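You operate a simulated robot arm through the tools that you are given. There is no shell and no other tool. Be economical: measure what you need, move in short steps, check, and stop when the job is done.

Carry out the task below with a simulated robot arm. There is one attempt and no reset: what you move stays moved.

JOB
Close the grey drawer.
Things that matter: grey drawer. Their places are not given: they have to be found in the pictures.

The check looks at the end state, three seconds after you hand in, the way a careful person would. Anything else that was tipped, shoved, dropped, spilled or broken makes it a failure.

ROBOT AND FRAMES
A 7-joint arm with a two-finger parallel gripper, fixed in place. Base frame: the origin is at the foot of the arm, x ahead of it, y to its left, z up. Readings come in mm, rad, newtons and seconds.
With the tool pointing down near the work surface it reaches from about 160 to 660 mm from the base axis. Its first joint turns from -1.152 to 1.152 rad. Payload 2.4 kg.
The TCP is the grasp point between the finger pads, 30 mm short of the fingertips. In the tool frame z runs along the fingers and y along their closing line. The gripper opens to 94 mm. The fingers are 28 mm wide and 10 mm thick; the gripper's body (50 by 96 mm) begins 55 mm behind the TCP.
Orientation is that of the tool frame in the base frame, as [roll, pitch, yaw] about the fixed x, y, z axes, in that order (R = Rz(yaw) Ry(pitch) Rx(roll)). With the fingers straight down and closing along the base's y, the tool's x points along the base's -x, its y along +y and its z along -z.

CONTROLS
- The arm moves only by the tool play_rows. Its arguments are lists of equal length, an entry for each row: "fingers": the closure, from 0 (fully open) to 1 (shut); "offset": the shift along the base's x, y, z in mm, a list of three; "turn": the turn, a rotation vector about the base's x, y, z in rad, a list of three. In form: {"fingers": [fingers, ...], "offset": [[x, y, z], ...], "turn": [[ax, ay, az], ...]}. A call has 1 to 12 rows; each row shifts and turns the commanded pose from where the row before left it. A row lasts 0.2 s, in which the tool goes at most 50 mm and 0.15 rad; a call with a longer step from one row to the next is refused whole, and so is a gripper value outside its range. A pose out of reach is approached as far as the arm can. The call stops where the force on the tool passes 40 N (or 10 N more than at its start, if that is more) or the arm is blocked; 0.2 s more then pass. The fingers move at their own pace (about 153 mm/s each) and stop on an object; they squeeze with about 25 N. The grip force told is the motor's: it shows also when the fingers shut on nothing. Time passes only in rows, and 0.2 s behind the last, so rows that do not move let the fingers close. It gives the time, the measured TCP pose, the force on the tool (base axes), the opening and the grip force at its end, in the units of the frame above (readings bear some noise).
- Cameras (640 x 400 px; columns grow to the right, rows downward): "scene" is fixed at [36.8, 474.9, 1441.4]; the picture's right is [-0.75, -0.66, 0.00], its down [-0.40, 0.46, -0.79] and it looks along [0.52, -0.60, -0.61] (base axes); focal length 325 px, centre (320, 200). "wrist" rides on the gripper at [-37, 0, -58] in the tool frame; the picture's right is [0.00, -1.00, 0.00], its down [0.97, 0.00, -0.24] and it looks along [0.24, 0.00, 0.97] (tool axes); focal length 218 px, centre (320, 200).
- get_image(camera): a new picture of that camera. It takes no simulated time.
- probe_pixels(camera, pixels): for up to 12 pixels [column, row] of the newest picture of that camera ("zoom" is the newest enlarged one), the place [x, y, z] in the base frame of the surface seen there, good to about 2 mm. It takes no simulated time.
- close_up(camera, box): a new picture of the part [left, top, right, bottom] of that camera's present view, enlarged. It takes no simulated time.
- job_done(): hands the job in; it is judged then, once.

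Work in short steps. Measure before you move; look again where a grasp or a placing could have gone wrong, and mend it. You have 60 turns and 22 pictures in all, those below and enlarged ones among them. Open the gripper and draw the arm clear of the work before you hand the job in, unless the task says otherwise; then end with one line.

The tools are called after "Request:" as name(argument=value, ...) on one line, values as JSON. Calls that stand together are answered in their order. play_rows: Moves the arm, as the interface text tells. Its arguments: {"type":"object","properties":{"fingers":{"type":"array","items":{"type":"number"}},"offset":{"type":"array","items":{"type":"array","items":{"type":"number"}}},"turn":{"type":"array","items":{"type":"array","items":{"type":"number"}}}},"required":["fingers","offset","turn"]} The other tools are called the same way: get_image (camera) takes a picture; probe_pixels (camera, pixels) gives the place of the surface under pixels of a picture; close_up (camera, box) takes an enlarged picture of a part of a camera's view; job_done () hands the job in.

At the start:

```text
time: 0.0
ee_pos: [358.4, -51.2, 1028.4]
orientation: [-3.141, 0.001, 3.14]
contact_force: [0.5, -0.3, 0.1]
width: 94.0
finger_force: 0.0
```

scene: 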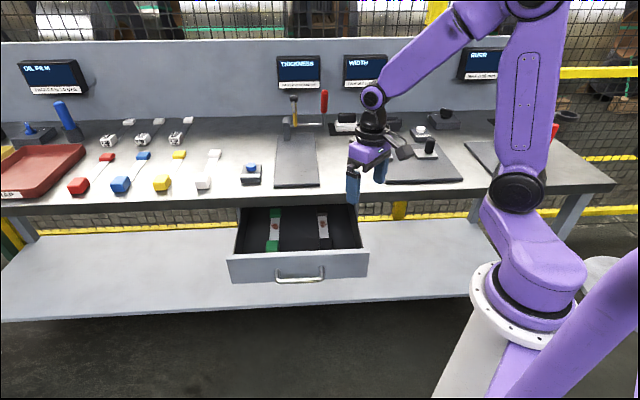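
wrist: 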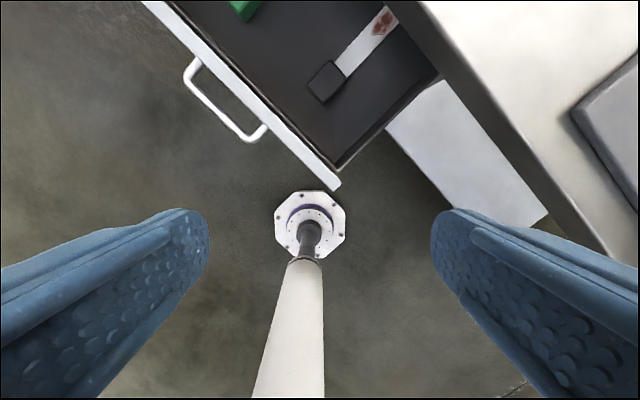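

The drawer is open at around (300,245) in the scene, with its handle at (300,277). I'll probe its front, handle, the bench edge and the drawer's sides.

Request:
probe_pixels(camera="scene", pixels=[[230, 260], [367, 252], [300, 279], [277, 277], [324, 270], [240, 207], [357, 212], [300, 257], [368, 272], [231, 279], [240, 202], [400, 195]])

Request:
close_up(camera="scene", box=[210, 180, 390, 300])

```text
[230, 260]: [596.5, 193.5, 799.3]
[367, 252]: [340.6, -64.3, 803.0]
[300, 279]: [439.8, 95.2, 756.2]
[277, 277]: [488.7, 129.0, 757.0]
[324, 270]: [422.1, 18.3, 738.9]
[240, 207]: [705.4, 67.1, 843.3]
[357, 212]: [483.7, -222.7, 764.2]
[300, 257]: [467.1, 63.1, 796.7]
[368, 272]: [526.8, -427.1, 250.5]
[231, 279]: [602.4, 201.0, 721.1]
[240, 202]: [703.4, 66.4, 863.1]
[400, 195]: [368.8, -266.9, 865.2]
```

```text
3.33 times, centred on (300, 240) of scene
```

zoom: 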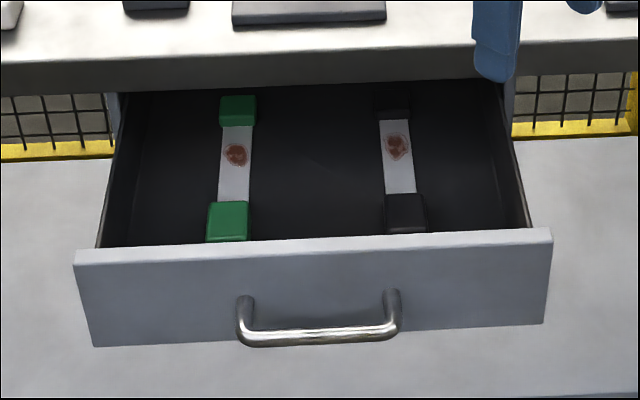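

The drawer front lies along x−y≈404, and the bench edge is at x−y≈637. The closing direction is therefore (0.707,−0.707), with about 165 mm of travel. The handle bar is near (440,95,757). I'll shut the fingers, move out in front of the handle up high, yaw to face the drawer and tilt the fingers toward it.

Request:
play_rows(fingers=[1, 1, 1, 1, 1, 1, 1, 1, 1, 1, 1, 1], offset=[[5, 32, 0], [5, 32, 0], [5, 32, 0], [5, 32, 0], [5, 32, 0], [5, 32, 0], [0, 0, 0], [0, 0, 0], [0, 0, 0], [0, 0, 0], [0, 0, 0], [0, 0, 0]], turn=[[0, 0, -0.131], [0, 0, -0.131], [0, 0, -0.131], [0, 0, -0.131], [0, 0, -0.131], [0, 0, -0.131], [-0.099, -0.099, 0], [-0.099, -0.099, 0], [-0.099, -0.099, 0], [-0.099, -0.099, 0], [-0.099, -0.099, 0], [0, 0, 0]])

Request:
get_image(camera="scene")

Request:
get_image(camera="wrist")

```text
time: 2.6
ee_pos: [387.0, 141.2, 1028.7]
orientation: [3.138, 0.702, 2.355]
contact_force: [0.5, 0.1, 0.6]
width: 0.0
finger_force: 24.6
```

```text
18 pictures are left
```

scene: 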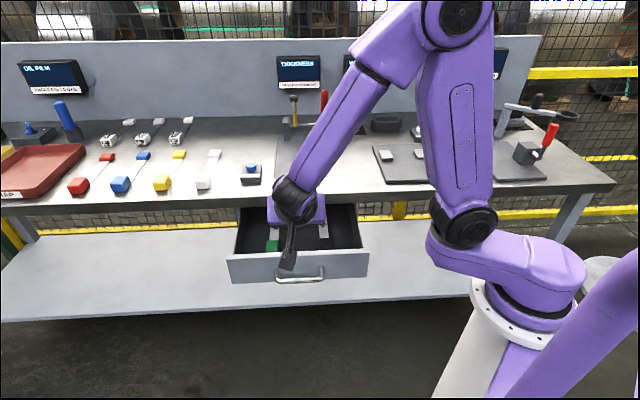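

```text
17 pictures are left
```

wrist: 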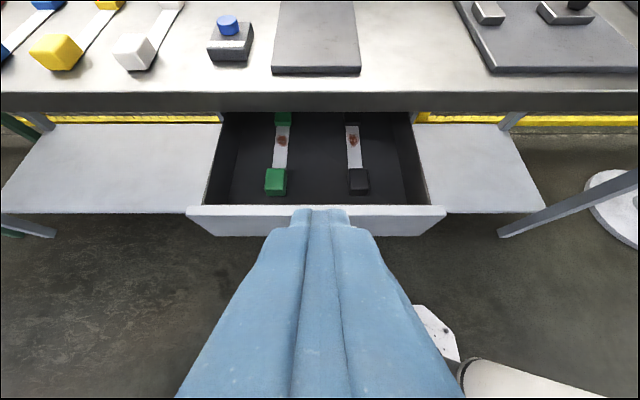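

The fingers point toward the drawer and sit centred on it, with the tip about 40 mm short of the handle in plan. I'll go down partway and check the arm's clearance.

Request:
play_rows(fingers=[1, 1, 1, 1, 1, 1], offset=[[0, 0, -28], [0, 0, -28], [0, 0, -28], [0, 0, -28], [0, 0, -28], [0, 0, -28]], turn=[[0, 0, 0], [0, 0, 0], [0, 0, 0], [0, 0, 0], [0, 0, 0], [0, 0, 0]])

Request:
get_image(camera="scene")

Request:
get_image(camera="wrist")

```text
time: 4.0
ee_pos: [388.1, 141.5, 860.0]
orientation: [3.14, 0.7, 2.353]
contact_force: [0.5, -0.3, 0.1]
width: 0.0
finger_force: 24.9
```

```text
16 pictures are left
```

scene: 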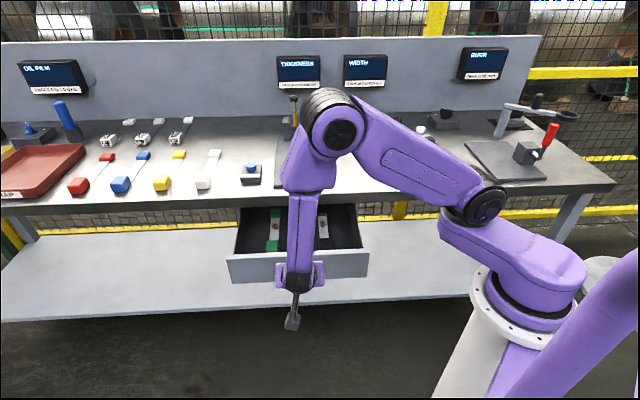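

```text
15 pictures are left
```

wrist: 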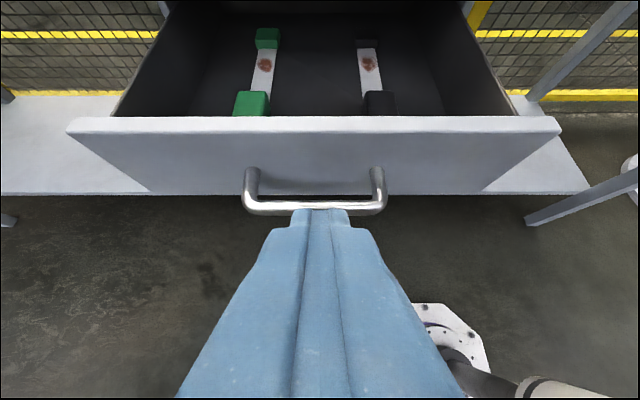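

Everything is clear so far. The elbow at (330,125) is high, so I'll probe it and the forearm for clearance to the bench edge, and get the handle position from the wrist view.

Request:
probe_pixels(camera="scene", pixels=[[340, 133], [312, 110], [300, 230], [302, 275], [310, 180], [293, 280]])

Request:
probe_pixels(camera="wrist", pixels=[[270, 208], [360, 208], [315, 125], [315, 175], [315, 189]])

```text
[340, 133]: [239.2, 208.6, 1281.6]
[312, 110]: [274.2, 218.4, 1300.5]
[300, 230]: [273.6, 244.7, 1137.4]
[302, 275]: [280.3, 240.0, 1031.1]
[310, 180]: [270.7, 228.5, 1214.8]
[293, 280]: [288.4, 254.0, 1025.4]
```

```text
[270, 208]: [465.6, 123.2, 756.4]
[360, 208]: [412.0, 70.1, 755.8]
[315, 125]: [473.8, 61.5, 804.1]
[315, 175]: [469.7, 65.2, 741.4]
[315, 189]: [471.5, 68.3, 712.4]
```

The handle centre is (439,97,756), and the arm sits well back from the bench. I'll lower to handle height.

Request:
play_rows(fingers=[1, 1, 1, 1], offset=[[1, 1, -25], [1, 1, -25], [1, 1, -25], [0, 0, -22]], turn=[[0, 0, 0], [0, 0, 0], [0, 0, 0], [0, 0, 0]])

Request:
get_image(camera="wrist")

```text
time: 5.0
ee_pos: [392.6, 145.4, 764.0]
orientation: [3.141, 0.7, 2.355]
contact_force: [0.1, -0.5, 0.7]
width: 0.0
finger_force: 24.9
```

```text
14 pictures are left
```

wrist: 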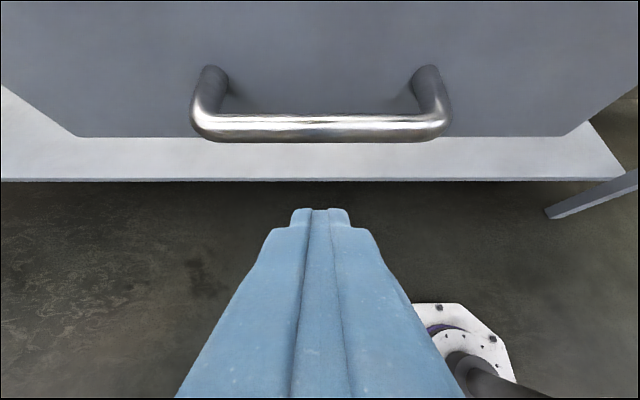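

The finger is centred on the handle. I'll push slowly along (0.707,−0.707), so the things inside stay put.

Request:
play_rows(fingers=[1, 1, 1, 1, 1, 1, 1, 1, 1, 1, 1, 1], offset=[[6, -6, 0], [6, -6, 0], [5, -5, 0], [4, -4, 0], [3, -3, 0], [3, -3, 0], [3, -3, 0], [4, -4, 0], [5, -5, 0], [5, -5, 0], [5, -5, 0], [5, -5, 0]], turn=[[0, 0, 0], [0, 0, 0], [0, 0, 0], [0, 0, 0], [0, 0, 0], [0, 0, 0], [0, 0, 0], [0, 0, 0], [0, 0, 0], [0, 0, 0], [0, 0, 0], [0, 0, 0]])

Request:
get_image(camera="wrist")

```text
time: 7.6
ee_pos: [445.6, 90.2, 762.8]
orientation: [3.14, 0.699, 2.355]
contact_force: [0.0, 0.0, -0.2]
width: 0.2
finger_force: 25.3
```

```text
13 pictures are left
```

wrist: 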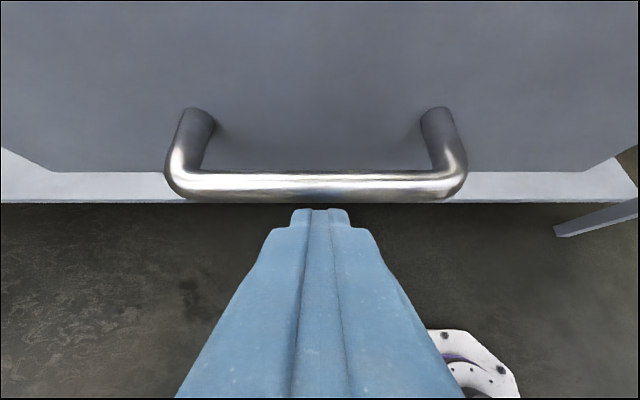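

The TCP has passed the bar's original position and the bar is still ahead, so the drawer has moved. I'll probe to confirm.

Request:
probe_pixels(camera="wrist", pixels=[[250, 185], [400, 185], [315, 60], [315, 150]])

Request:
get_image(camera="scene")

```text
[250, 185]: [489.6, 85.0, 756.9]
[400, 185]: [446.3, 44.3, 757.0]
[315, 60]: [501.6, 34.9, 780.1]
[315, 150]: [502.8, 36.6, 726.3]
```

```text
12 pictures are left
```

scene: 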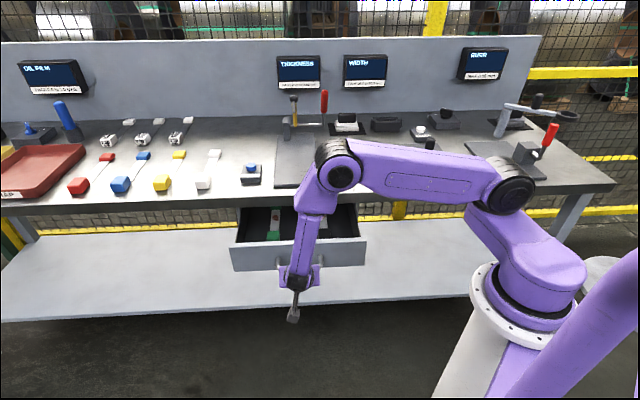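

The drawer has gone in about 43 mm, with roughly 120 mm left to be flush with the bench edge. I'll keep pushing at the same pace.

Request:
play_rows(fingers=[1, 1, 1, 1, 1, 1, 1, 1, 1, 1, 1, 1], offset=[[4, -4, 0], [5, -5, 0], [5, -5, 0], [5, -5, 0], [5, -5, 0], [5, -5, 0], [5, -5, 0], [5, -5, 0], [5, -5, 0], [5, -5, 0], [5, -5, 0], [4, -4, 0]], turn=[[0, 0, 0], [0, 0, 0], [0, 0, 0], [0, 0, 0], [0, 0, 0], [0, 0, 0], [0, 0, 0], [0, 0, 0], [0, 0, 0], [0, 0, 0], [0, 0, 0], [0, 0, 0]])

Request:
get_image(camera="wrist")

Request:
get_image(camera="scene")

```text
time: 10.2
ee_pos: [502.3, 32.5, 762.5]
orientation: [3.14, 0.7, 2.355]
contact_force: [0.1, 0.9, -0.2]
width: 0.3
finger_force: 25.3
```

```text
11 pictures are left
```

wrist: 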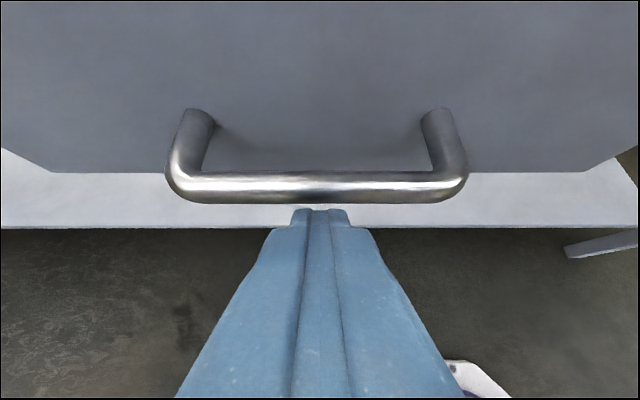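

```text
10 pictures are left
```

scene: 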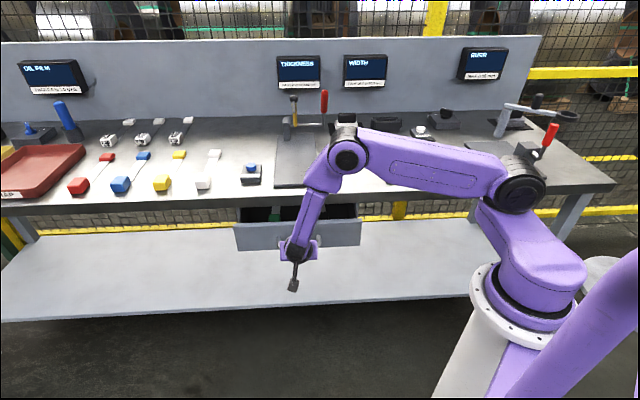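

There's about 40 mm left to the edge line. I'll keep pushing gently, and the force guard will stop the arm at the end of travel.

Request:
play_rows(fingers=[1, 1, 1, 1, 1, 1, 1, 1, 1], offset=[[4, -4, 0], [4, -4, 0], [4, -4, 0], [4, -4, 0], [3, -3, 0], [3, -3, 0], [3, -3, 0], [3, -3, 0], [3, -3, 0]], turn=[[0, 0, 0], [0, 0, 0], [0, 0, 0], [0, 0, 0], [0, 0, 0], [0, 0, 0], [0, 0, 0], [0, 0, 0], [0, 0, 0]])

Request:
get_image(camera="wrist")

Request:
close_up(camera="scene", box=[210, 160, 390, 280])

```text
time: 12.2
ee_pos: [533.6, -0.1, 763.3]
orientation: [3.139, 0.7, 2.355]
contact_force: [-0.2, -0.6, 0.0]
width: 0.0
finger_force: 25.4
```

```text
9 pictures are left
```

wrist: 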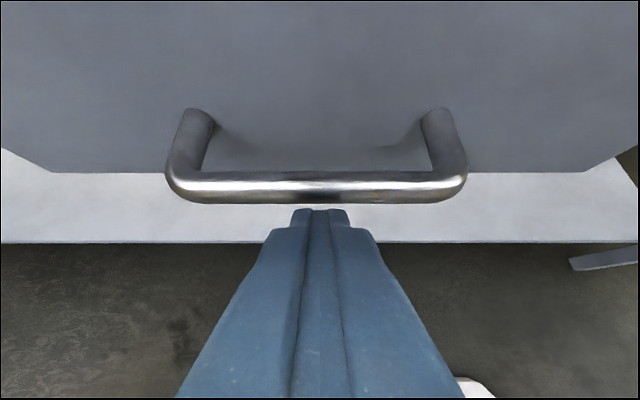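

```text
3.33 times, centred on (300, 220) of scene
```

zoom: 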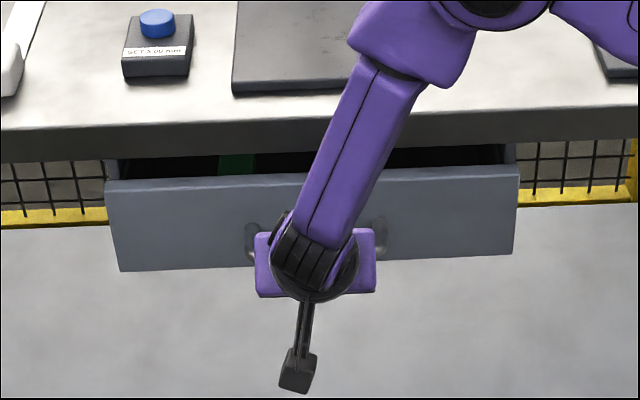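

The arm wasn't blocked and the drawer still shows a gap. I'll measure the front, the bench edge and the cabinet's edge at zoom (112,168) and (510,152).

Request:
probe_pixels(camera="zoom", pixels=[[150, 220], [470, 220], [112, 168], [510, 152], [150, 140], [150, 155], [180, 168], [150, 183]])

```text
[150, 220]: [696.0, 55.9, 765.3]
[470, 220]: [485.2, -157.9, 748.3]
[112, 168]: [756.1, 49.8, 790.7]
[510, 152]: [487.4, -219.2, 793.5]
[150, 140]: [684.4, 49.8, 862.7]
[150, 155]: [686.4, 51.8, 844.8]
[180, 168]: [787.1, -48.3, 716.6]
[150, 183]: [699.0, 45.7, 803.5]
```

The cabinet's front edge is at x−y≈706 and the drawer face at ≈641, so about 35–45 mm remain, recessed under the bench top. The tilted gripper stays clear, so I'll push on until it stops.

Request:
play_rows(fingers=[1, 1, 1, 1, 1, 1, 1, 1, 1, 1, 1, 1], offset=[[3, -3, 0], [3, -3, 0], [3, -3, 0], [3, -3, 0], [3, -3, 0], [3, -3, 0], [3, -3, 0], [3, -3, 0], [2, -2, 0], [2, -2, 0], [2, -2, 0], [2, -2, 0]], turn=[[0, 0, 0], [0, 0, 0], [0, 0, 0], [0, 0, 0], [0, 0, 0], [0, 0, 0], [0, 0, 0], [0, 0, 0], [0, 0, 0], [0, 0, 0], [0, 0, 0], [0, 0, 0]])

Request:
close_up(camera="scene", box=[210, 160, 390, 280])

```text
time: 14.2
ee_pos: [555.6, -18.3, 759.6]
orientation: [-3.136, 0.686, 2.369]
contact_force: [-1.0, 0.3, -2.3]
width: 0.3
finger_force: 25.4
stopped in row 9: the force on the tool passed its limit (the readings are from after the stop); the commanded pose is now the measured one
```

```text
3.33 times, centred on (300, 220) of scene
```

zoom: 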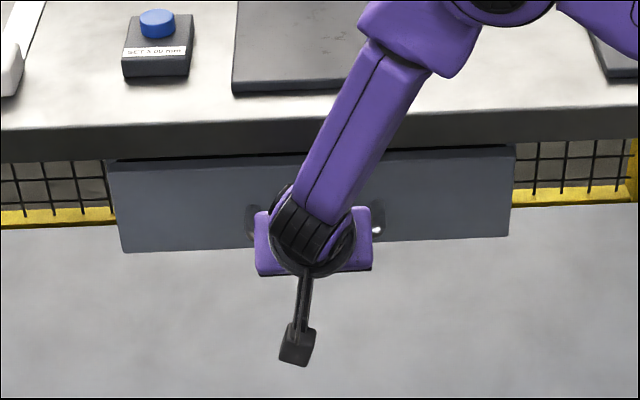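

The force limit tripped and the drawer looks shut. I'll measure the face and also look at the gap.

Request:
probe_pixels(camera="zoom", pixels=[[150, 220], [470, 200], [112, 164], [108, 164], [150, 164], [480, 149], [512, 152], [150, 159]])

Request:
get_image(camera="wrist")

```text
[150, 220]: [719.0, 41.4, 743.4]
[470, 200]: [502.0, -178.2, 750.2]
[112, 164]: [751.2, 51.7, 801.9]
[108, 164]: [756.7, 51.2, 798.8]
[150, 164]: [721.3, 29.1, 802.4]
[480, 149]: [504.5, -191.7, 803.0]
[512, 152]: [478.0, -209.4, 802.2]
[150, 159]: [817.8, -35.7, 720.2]
```

```text
6 pictures are left
```

wrist: 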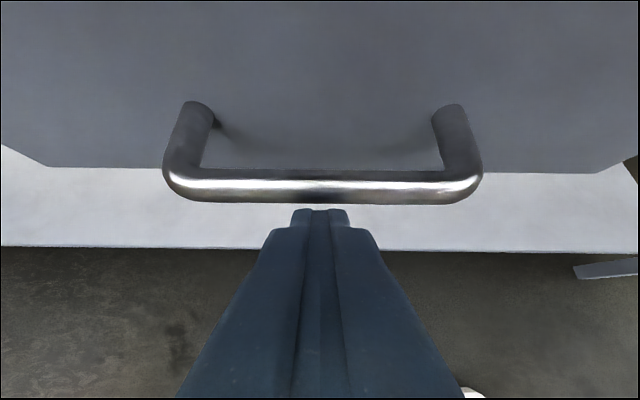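

The face is at x−y≈679 and the panel back is near the cabinet edge (≈706). I'll push once more, gently, to tell whether this is the real stop.

Request:
play_rows(fingers=[1, 1, 1, 1, 1, 1, 1], offset=[[1, -1, 0], [1, -1, 0], [1, -1, 0], [1, -1, 0], [1, -1, 0], [1, -1, 0], [1, -1, 0]], turn=[[0, 0, 0], [0, 0, 0], [0, 0, 0], [0, 0, 0], [0, 0, 0], [0, 0, 0], [0, 0, 0]])

Request:
close_up(camera="scene", box=[225, 190, 285, 230])

```text
time: 15.5
ee_pos: [559.0, -18.9, 756.8]
orientation: [-3.133, 0.678, 2.381]
contact_force: [-1.4, 0.1, -1.3]
width: 0.0
finger_force: 25.4
stopped in row 6: the force on the tool passed its limit (the readings are from after the stop); the commanded pose is now the measured one
```

```text
10.00 times, centred on (255, 210) of scene
```

zoom: 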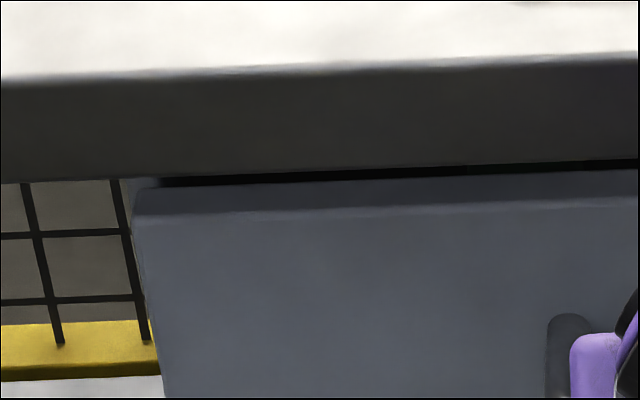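

It stopped hard again. I'll check the face and the panel's top edges against the cabinet edge.

Request:
probe_pixels(camera="zoom", pixels=[[250, 300], [400, 300], [250, 209], [250, 198], [250, 188], [250, 183], [140, 182], [155, 182], [180, 182], [250, 179], [500, 168]])

```text
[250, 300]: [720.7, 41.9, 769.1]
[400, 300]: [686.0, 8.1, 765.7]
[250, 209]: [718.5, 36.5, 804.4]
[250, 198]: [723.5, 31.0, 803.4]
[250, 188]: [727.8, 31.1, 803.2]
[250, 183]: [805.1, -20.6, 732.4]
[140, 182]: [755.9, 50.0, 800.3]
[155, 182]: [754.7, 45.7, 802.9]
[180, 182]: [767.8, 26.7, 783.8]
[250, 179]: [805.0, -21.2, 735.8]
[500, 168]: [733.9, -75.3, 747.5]
```

The face hasn't moved (x−y≈679) despite more than 40 N, and the panel back touches the cabinet edge line. I'll back off along the approach line and re-inspect.

Request:
play_rows(fingers=[1, 1, 1, 1, 1, 1, 1, 1, 1], offset=[[-4, 4, 0], [-10, 10, 0], [-15, 15, 0], [-20, 20, 0], [-20, 20, 0], [-20, 20, 0], [-20, 20, 0], [-20, 20, 0], [0, 0, 0]], turn=[[0, 0, 0], [0, 0, 0], [0, 0, 0], [0, 0, 0], [0, 0, 0], [0, 0, 0], [0, 0, 0], [0, 0, 0], [0, 0, 0]])

Request:
get_image(camera="wrist")

Request:
close_up(camera="scene", box=[330, 185, 390, 225])

```text
time: 17.5
ee_pos: [427.3, 112.4, 755.8]
orientation: [-3.133, 0.678, 2.378]
contact_force: [0.1, 0.4, 0.3]
width: 0.2
finger_force: 24.9
```

```text
4 pictures are left
```

wrist: 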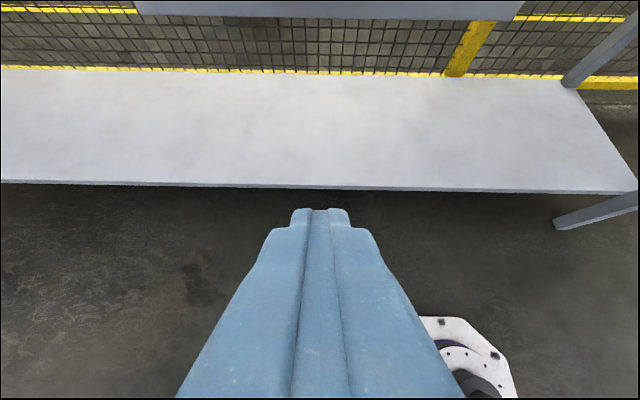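

```text
10.00 times, centred on (360, 205) of scene
```

zoom: 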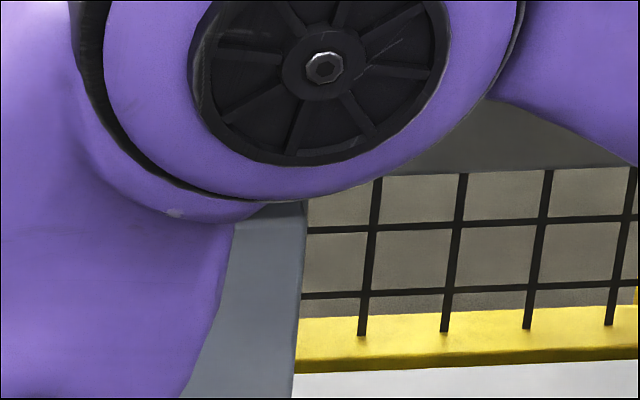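

The tool is well clear of the drawer. I'll raise the arm in front of the bench, open the fingers, and take a final close-up.

Request:
play_rows(fingers=[1, 1, 1, 1, 1, 1, 0.5, 0, 0, 0], offset=[[-5, 5, 28], [-5, 5, 28], [-5, 5, 28], [-5, 5, 28], [-5, 5, 28], [-5, 5, 28], [0, 0, 28], [0, 0, 28], [0, 0, 28], [0, 0, 0]], turn=[[0, 0, 0], [0, 0, 0], [0, 0, 0], [0, 0, 0], [0, 0, 0], [0, 0, 0], [0, 0, 0], [0, 0, 0], [0, 0, 0], [0, 0, 0]])

Request:
get_image(camera="scene")

```text
time: 19.7
ee_pos: [399.2, 141.5, 1008.4]
orientation: [-3.133, 0.676, 2.381]
contact_force: [-0.3, 0.3, 0.9]
width: 94.0
finger_force: 0.0
```

```text
2 pictures are left
```

scene: 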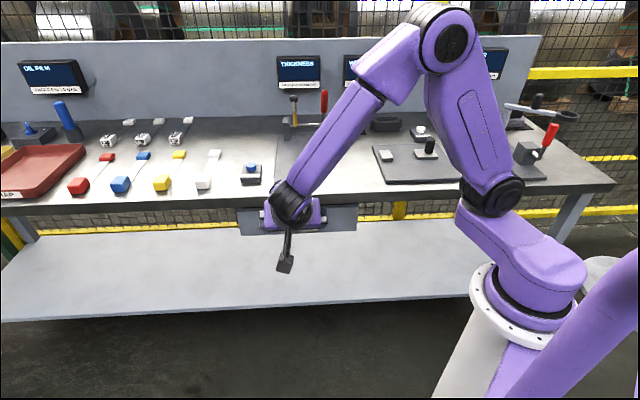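

The bench is undisturbed. I'll do a final probe of the drawer face and edges on both sides.

Request:
close_up(camera="scene", box=[225, 180, 375, 280])

Request:
probe_pixels(camera="scene", pixels=[[245, 225], [350, 218], [340, 225], [356, 207], [355, 204], [239, 209]])

```text
4.00 times, centred on (300, 230) of scene
```

zoom: 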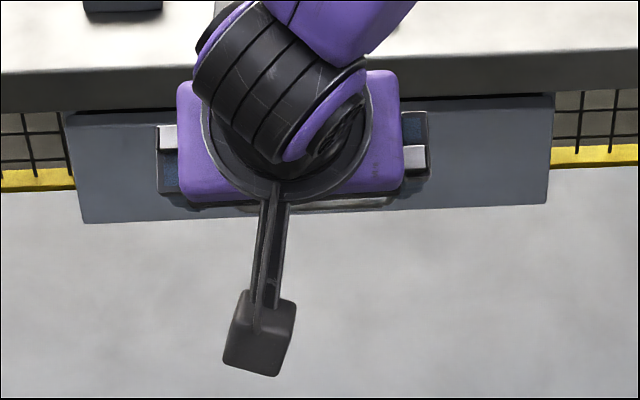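

```text
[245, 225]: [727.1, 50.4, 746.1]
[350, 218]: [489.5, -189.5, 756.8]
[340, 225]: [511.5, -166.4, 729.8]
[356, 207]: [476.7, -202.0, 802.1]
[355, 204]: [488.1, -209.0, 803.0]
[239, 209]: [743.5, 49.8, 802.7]
```

The drawer face reads x−y≈677–679 on both sides. It is square, against its stop and hasn't rebounded. The gripper is open and clear, so I'm handing in.

Request:
job_done()

```text
The job is handed in.
```

The grey drawer is pushed in to its stop, nothing else on the bench was disturbed, and the arm is clear with the gripper open.
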